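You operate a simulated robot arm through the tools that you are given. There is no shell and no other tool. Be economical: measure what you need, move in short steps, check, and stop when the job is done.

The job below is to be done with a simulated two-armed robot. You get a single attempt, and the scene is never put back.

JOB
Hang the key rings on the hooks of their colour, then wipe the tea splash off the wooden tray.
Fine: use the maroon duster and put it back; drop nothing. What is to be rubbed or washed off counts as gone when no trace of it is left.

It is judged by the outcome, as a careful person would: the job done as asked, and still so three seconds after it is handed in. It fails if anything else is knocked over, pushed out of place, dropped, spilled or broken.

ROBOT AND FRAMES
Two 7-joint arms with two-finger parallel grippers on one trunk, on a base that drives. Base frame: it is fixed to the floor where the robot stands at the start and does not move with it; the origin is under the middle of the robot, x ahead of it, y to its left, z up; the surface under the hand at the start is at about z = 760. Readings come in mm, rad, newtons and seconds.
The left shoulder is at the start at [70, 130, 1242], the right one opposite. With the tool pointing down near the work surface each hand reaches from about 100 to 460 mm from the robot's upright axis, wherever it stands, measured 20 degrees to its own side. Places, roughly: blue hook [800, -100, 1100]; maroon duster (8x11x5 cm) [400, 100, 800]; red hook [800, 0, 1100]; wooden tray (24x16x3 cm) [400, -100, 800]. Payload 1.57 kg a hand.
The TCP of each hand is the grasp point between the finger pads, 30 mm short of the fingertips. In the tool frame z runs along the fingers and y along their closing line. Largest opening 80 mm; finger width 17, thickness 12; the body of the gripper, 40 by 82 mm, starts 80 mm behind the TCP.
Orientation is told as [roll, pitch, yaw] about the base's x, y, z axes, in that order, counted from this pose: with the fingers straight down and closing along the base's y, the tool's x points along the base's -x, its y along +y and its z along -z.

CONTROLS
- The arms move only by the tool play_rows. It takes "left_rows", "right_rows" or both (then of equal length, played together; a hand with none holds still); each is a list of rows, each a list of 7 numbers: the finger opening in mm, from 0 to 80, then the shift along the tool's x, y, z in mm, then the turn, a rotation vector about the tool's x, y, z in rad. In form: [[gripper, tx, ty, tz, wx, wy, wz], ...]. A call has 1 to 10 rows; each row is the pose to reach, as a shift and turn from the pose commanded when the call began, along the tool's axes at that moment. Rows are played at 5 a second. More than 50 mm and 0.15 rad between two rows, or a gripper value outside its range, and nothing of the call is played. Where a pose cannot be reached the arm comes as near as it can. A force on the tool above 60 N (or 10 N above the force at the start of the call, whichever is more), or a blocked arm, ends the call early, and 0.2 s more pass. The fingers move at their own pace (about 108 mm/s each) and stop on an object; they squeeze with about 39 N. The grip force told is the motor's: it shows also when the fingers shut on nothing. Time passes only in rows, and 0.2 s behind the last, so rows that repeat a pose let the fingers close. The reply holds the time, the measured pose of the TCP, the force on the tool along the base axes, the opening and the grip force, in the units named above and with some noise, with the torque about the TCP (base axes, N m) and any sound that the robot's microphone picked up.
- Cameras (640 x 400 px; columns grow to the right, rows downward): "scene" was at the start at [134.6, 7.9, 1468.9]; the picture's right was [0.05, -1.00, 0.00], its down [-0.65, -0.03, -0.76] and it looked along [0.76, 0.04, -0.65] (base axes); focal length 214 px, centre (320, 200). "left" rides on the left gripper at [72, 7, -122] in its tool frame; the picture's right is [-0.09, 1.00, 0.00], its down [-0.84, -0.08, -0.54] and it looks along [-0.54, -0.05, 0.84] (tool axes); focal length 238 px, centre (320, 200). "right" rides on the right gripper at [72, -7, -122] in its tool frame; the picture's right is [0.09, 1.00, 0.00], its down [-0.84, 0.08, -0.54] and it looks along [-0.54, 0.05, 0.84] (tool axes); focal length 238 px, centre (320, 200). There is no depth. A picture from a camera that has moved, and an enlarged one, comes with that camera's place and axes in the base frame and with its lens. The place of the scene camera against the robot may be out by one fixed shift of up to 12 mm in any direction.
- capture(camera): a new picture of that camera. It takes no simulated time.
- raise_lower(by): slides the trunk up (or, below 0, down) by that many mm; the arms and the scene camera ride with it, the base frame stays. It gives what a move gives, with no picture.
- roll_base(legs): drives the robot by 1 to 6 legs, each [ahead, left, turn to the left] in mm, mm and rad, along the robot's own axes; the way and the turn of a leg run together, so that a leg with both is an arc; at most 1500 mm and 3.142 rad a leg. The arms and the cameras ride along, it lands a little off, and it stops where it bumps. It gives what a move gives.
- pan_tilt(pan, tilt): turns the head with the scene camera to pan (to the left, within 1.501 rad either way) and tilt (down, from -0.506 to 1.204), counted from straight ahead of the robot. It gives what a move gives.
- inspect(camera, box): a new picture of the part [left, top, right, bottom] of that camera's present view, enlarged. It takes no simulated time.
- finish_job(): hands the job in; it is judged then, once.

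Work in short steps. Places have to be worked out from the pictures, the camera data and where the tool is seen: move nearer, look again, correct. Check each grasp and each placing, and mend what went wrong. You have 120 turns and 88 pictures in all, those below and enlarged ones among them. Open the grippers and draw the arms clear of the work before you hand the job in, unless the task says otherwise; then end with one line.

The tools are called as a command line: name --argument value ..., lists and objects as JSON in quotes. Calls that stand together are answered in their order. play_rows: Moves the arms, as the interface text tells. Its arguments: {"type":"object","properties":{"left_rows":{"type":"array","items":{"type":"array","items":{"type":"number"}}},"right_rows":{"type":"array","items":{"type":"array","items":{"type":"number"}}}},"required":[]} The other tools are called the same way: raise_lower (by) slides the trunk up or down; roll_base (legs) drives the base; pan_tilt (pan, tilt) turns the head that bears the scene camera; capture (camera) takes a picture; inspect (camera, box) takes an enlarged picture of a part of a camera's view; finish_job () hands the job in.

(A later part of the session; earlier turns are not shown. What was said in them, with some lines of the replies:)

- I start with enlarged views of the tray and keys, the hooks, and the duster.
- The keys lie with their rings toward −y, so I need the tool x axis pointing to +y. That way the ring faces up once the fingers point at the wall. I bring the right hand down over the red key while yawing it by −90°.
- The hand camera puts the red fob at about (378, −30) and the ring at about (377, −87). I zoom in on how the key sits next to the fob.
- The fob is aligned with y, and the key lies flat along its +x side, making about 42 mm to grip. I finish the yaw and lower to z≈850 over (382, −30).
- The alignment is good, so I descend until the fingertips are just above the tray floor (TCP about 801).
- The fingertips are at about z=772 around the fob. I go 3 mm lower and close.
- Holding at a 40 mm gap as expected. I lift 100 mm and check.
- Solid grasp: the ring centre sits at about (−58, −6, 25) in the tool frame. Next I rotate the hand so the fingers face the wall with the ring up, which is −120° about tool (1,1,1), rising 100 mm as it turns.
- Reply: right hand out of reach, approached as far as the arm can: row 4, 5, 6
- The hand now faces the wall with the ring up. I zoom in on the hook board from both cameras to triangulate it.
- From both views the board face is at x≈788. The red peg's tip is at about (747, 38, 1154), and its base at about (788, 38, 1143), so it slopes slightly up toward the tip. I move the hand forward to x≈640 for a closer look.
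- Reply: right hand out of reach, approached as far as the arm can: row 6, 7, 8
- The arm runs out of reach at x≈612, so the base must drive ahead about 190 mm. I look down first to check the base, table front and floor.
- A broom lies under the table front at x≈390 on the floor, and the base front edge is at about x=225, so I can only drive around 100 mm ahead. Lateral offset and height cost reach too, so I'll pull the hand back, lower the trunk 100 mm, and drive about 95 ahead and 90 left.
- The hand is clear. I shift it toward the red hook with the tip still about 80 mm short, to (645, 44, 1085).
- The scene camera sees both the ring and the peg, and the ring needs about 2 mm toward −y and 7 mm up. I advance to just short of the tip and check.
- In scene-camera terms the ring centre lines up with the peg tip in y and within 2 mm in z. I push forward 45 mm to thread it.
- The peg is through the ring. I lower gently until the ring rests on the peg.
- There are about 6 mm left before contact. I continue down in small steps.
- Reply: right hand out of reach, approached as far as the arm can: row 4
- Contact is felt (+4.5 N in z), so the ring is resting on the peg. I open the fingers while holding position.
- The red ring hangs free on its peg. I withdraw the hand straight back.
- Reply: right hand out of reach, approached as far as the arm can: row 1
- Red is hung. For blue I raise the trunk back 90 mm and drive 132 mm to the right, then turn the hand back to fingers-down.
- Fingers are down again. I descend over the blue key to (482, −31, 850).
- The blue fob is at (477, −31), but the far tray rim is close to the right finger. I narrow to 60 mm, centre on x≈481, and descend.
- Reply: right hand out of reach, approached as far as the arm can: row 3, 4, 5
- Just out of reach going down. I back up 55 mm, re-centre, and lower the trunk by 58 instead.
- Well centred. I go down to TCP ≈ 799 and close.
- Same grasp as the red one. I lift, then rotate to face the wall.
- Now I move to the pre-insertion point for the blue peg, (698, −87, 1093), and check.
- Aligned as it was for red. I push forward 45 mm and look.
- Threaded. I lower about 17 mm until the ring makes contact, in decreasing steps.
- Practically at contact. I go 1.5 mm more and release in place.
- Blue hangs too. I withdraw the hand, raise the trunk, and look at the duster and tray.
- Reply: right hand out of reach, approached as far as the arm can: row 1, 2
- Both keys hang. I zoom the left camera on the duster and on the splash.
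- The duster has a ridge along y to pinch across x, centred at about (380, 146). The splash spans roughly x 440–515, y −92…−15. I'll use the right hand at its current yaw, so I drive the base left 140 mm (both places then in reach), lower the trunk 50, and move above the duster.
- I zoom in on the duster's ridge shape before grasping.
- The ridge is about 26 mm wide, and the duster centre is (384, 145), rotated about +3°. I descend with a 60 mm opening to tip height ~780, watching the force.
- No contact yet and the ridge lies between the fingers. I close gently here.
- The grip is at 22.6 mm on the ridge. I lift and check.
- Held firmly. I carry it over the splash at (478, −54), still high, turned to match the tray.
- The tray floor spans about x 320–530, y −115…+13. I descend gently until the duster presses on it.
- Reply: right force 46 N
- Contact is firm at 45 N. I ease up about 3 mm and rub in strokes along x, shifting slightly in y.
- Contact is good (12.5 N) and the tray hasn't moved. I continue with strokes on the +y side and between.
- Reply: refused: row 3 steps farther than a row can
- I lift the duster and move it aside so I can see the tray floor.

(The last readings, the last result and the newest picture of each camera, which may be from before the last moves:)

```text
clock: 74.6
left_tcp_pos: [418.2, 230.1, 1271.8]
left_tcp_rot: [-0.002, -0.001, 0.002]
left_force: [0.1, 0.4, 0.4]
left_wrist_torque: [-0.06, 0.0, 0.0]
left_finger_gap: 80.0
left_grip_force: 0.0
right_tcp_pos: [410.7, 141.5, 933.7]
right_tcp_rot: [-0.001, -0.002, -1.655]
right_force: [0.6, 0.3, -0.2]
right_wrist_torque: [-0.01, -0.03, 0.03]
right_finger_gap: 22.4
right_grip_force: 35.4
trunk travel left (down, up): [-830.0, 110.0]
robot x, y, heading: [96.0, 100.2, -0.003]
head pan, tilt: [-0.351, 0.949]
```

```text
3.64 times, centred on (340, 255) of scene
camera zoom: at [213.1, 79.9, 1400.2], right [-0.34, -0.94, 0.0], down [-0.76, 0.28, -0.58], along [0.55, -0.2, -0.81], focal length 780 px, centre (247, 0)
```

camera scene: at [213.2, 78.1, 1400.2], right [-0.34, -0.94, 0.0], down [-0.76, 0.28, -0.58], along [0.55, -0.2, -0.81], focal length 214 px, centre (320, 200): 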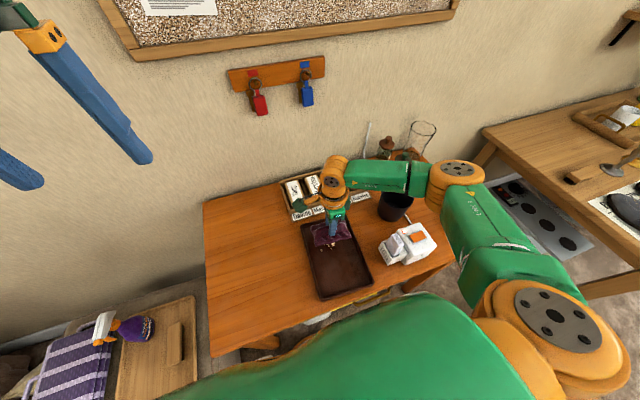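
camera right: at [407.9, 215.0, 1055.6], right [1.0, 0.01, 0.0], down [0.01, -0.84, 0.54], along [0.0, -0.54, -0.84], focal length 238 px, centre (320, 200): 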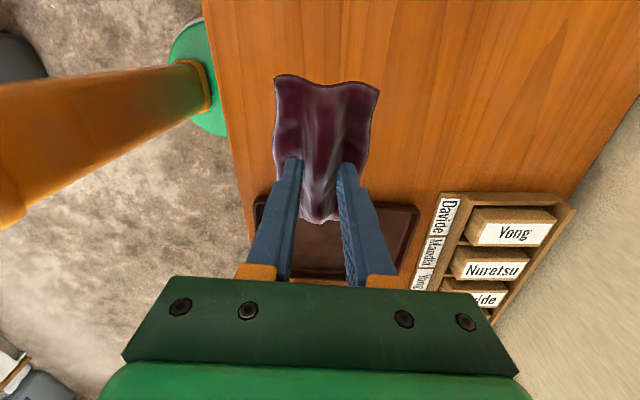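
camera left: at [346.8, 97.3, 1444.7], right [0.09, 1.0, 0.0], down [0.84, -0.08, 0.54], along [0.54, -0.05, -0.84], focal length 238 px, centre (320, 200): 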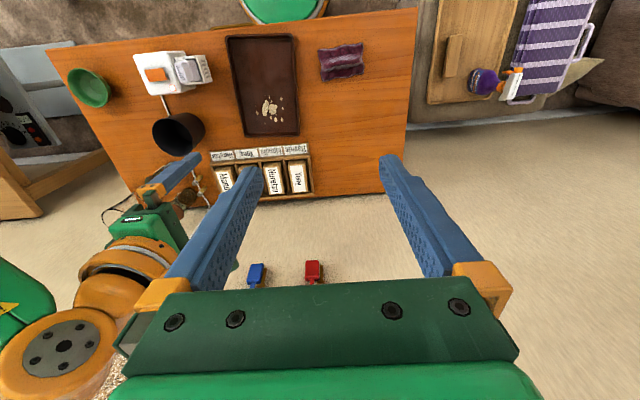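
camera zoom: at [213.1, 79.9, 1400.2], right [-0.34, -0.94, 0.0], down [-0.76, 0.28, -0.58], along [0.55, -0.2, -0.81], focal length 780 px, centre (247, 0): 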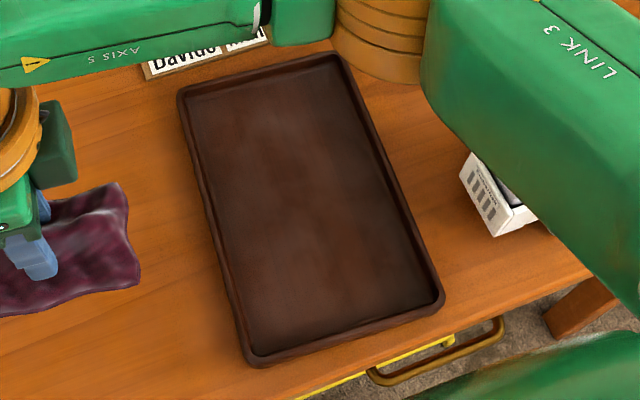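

The tray looks clean. I zoom closer for faint traces.

inspect --camera "scene" --box '[310, 212, 360, 258]'

inspect --camera "scene" --box '[225, 50, 330, 125]'

```text
8.70 times, centred on (335, 235) of scene
camera zoom: at [213.1, 79.9, 1400.2], right [-0.34, -0.94, 0.0], down [-0.76, 0.28, -0.58], along [0.55, -0.2, -0.81], focal length 1865 px, centre (190, -104)
```

zoom: 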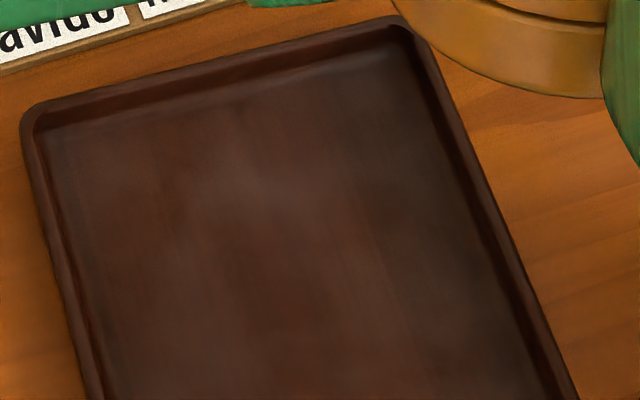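

```text
5.33 times, centred on (278, 88) of scene
camera zoom: at [213.1, 79.9, 1400.2], right [-0.34, -0.94, 0.0], down [-0.76, 0.28, -0.58], along [0.55, -0.2, -0.81], focal length 1144 px, centre (547, 800)
```

zoom: 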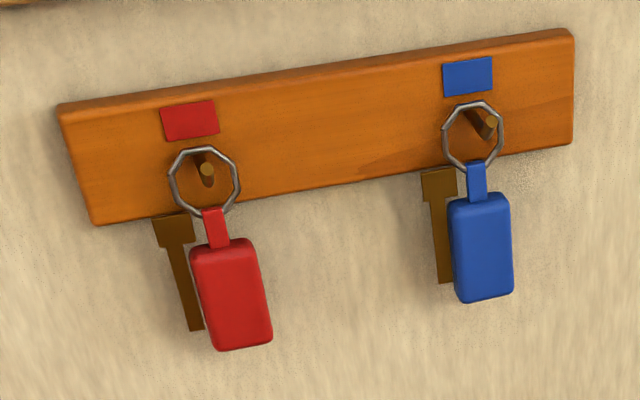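

The tray is clean and both keys hang. I return the duster to its original spot and yaw, (382.7, 146.5).

play_rows --right_rows '[[0, 1, -14, 25, 0, 0, -0.07], [0, 2.6, -28.3, 60, 0, 0, -0.14], [0, 2.6, -28.3, 95, 0, 0, -0.14], [0, 2.6, -28.3, 115, 0, 0, -0.14], [0, 2.6, -28.3, 122, 0, 0, -0.14], [0, 2.6, -28.3, 125, 0, 0, -0.14]]'

```text
clock: 76.0
left_tcp_pos: [418.0, 228.8, 1271.2]
left_tcp_rot: [0.0, -0.002, 0.001]
left_force: [-0.7, 0.0, 0.6]
left_wrist_torque: [-0.02, 0.02, 0.0]
left_finger_gap: 80.1
left_grip_force: 0.1
right_tcp_pos: [380.8, 145.7, 807.8]
right_tcp_rot: [0.005, 0.0, -1.515]
right_force: [2.6, 0.3, 12.3]
right_wrist_torque: [-0.41, -0.2, 0.1]
right_finger_gap: 22.5
right_grip_force: 35.4
trunk travel left (down, up): [-830.0, 110.0]
robot x, y, heading: [95.3, 96.6, -0.002]
head pan, tilt: [-0.351, 0.949]
```

The duster rests on the table (12 N). I open just enough and lift straight off.

play_rows --right_rows '[[30, 0, 0, -1, 0, 0, 0], [50, 0, 0, -1, 0, 0, 0], [60, 0, 0, -1, 0, 0, 0], [60, 0, 0, -30, 0, 0, 0], [60, 0, 0, -70, 0, 0, 0], [70, 0, 0, -110, 0, 0, 0], [80, 0, 0, -150, 0, 0, 0]]'

capture --camera "right"

```text
clock: 77.6
left_tcp_pos: [418.4, 228.3, 1272.5]
left_tcp_rot: [0.001, -0.001, 0.002]
left_force: [0.0, 0.3, -0.2]
left_wrist_torque: [0.01, -0.01, -0.01]
left_finger_gap: 80.1
left_grip_force: 0.1
right_tcp_pos: [380.4, 145.2, 957.2]
right_tcp_rot: [0.0, 0.0, -1.516]
right_force: [0.1, -1.2, 0.7]
right_wrist_torque: [-0.02, 0.02, 0.05]
right_finger_gap: 79.9
right_grip_force: 0.1
trunk travel left (down, up): [-830.0, 110.0]
robot x, y, heading: [97.5, 100.9, -0.002]
head pan, tilt: [-0.351, 0.949]
```

```text
28 pictures are left
camera right: at [369.2, 216.6, 1081.3], right [0.99, 0.15, 0.0], down [0.12, -0.83, 0.54], along [0.08, -0.54, -0.84], focal length 238 px, centre (320, 200)
```

right: 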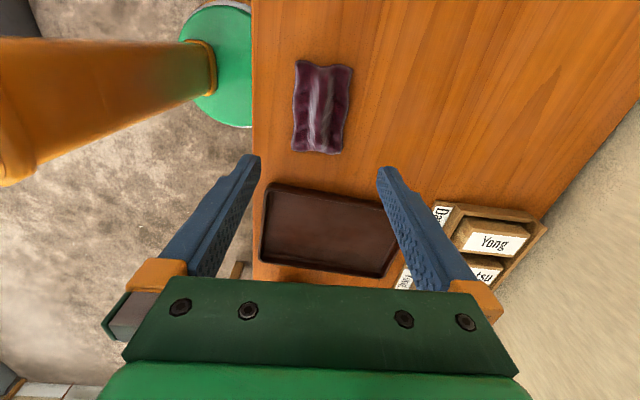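

The duster is back in place. I raise the arm further clear and do a final check of the tray floor from above.

play_rows --right_rows '[[80, -10, -10, -45, 0, 0, 0], [80, -20, -20, -90, 0, 0, 0], [80, -30, -30, -135, 0, 0, 0], [80, -40, -40, -180, 0, 0, 0], [80, -50, -45, -225, 0, 0, 0]]'

inspect --camera "right" --box '[250, 60, 410, 200]'

capture --camera "scene"

```text
clock: 78.8
left_tcp_pos: [418.6, 228.3, 1272.4]
left_tcp_rot: [-0.001, -0.001, 0.002]
left_force: [1.3, -0.1, 0.2]
left_wrist_torque: [0.01, -0.03, -0.01]
left_finger_gap: 80.1
left_grip_force: 0.1
right_tcp_pos: [338.4, 91.0, 1182.9]
right_tcp_rot: [0.001, 0.0, -1.516]
right_force: [-0.1, 0.2, 1.1]
right_wrist_torque: [-0.07, 0.02, 0.01]
right_finger_gap: 79.8
right_grip_force: 0.1
trunk travel left (down, up): [-830.0, 110.0]
robot x, y, heading: [92.6, 100.9, 0.001]
head pan, tilt: [-0.351, 0.949]
```

```text
2.86 times, centred on (330, 130) of right
camera zoom: at [326.0, 163.5, 1306.0], right [0.99, 0.15, 0.0], down [0.12, -0.83, 0.54], along [0.08, -0.54, -0.84], focal length 681 px, centre (291, 400)
```

zoom: 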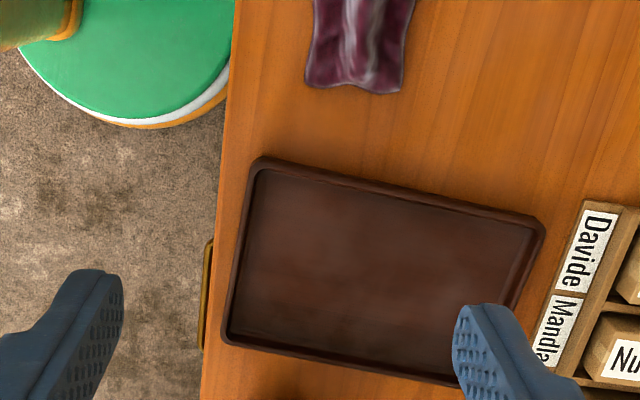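

```text
26 pictures are left
camera scene: at [212.0, 77.8, 1400.2], right [-0.34, -0.94, 0.0], down [-0.76, 0.28, -0.58], along [0.55, -0.2, -0.81], focal length 214 px, centre (320, 200)
```

scene: 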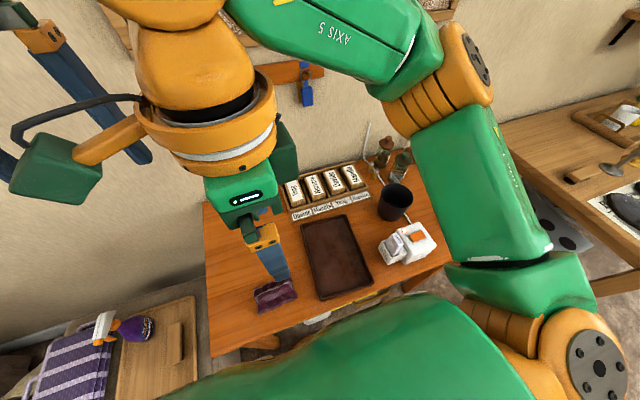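

The tray is clean, the duster is in place, both keys hang, and the arms are clear with grippers open. I hand the job in.

finish_job

```text
The job is handed in.
```

Both key rings hang on the hooks of their colour, the tea splash is wiped off the wooden tray with no trace visible in the close-ups, and the maroon duster is back where it was; nothing was dropped.
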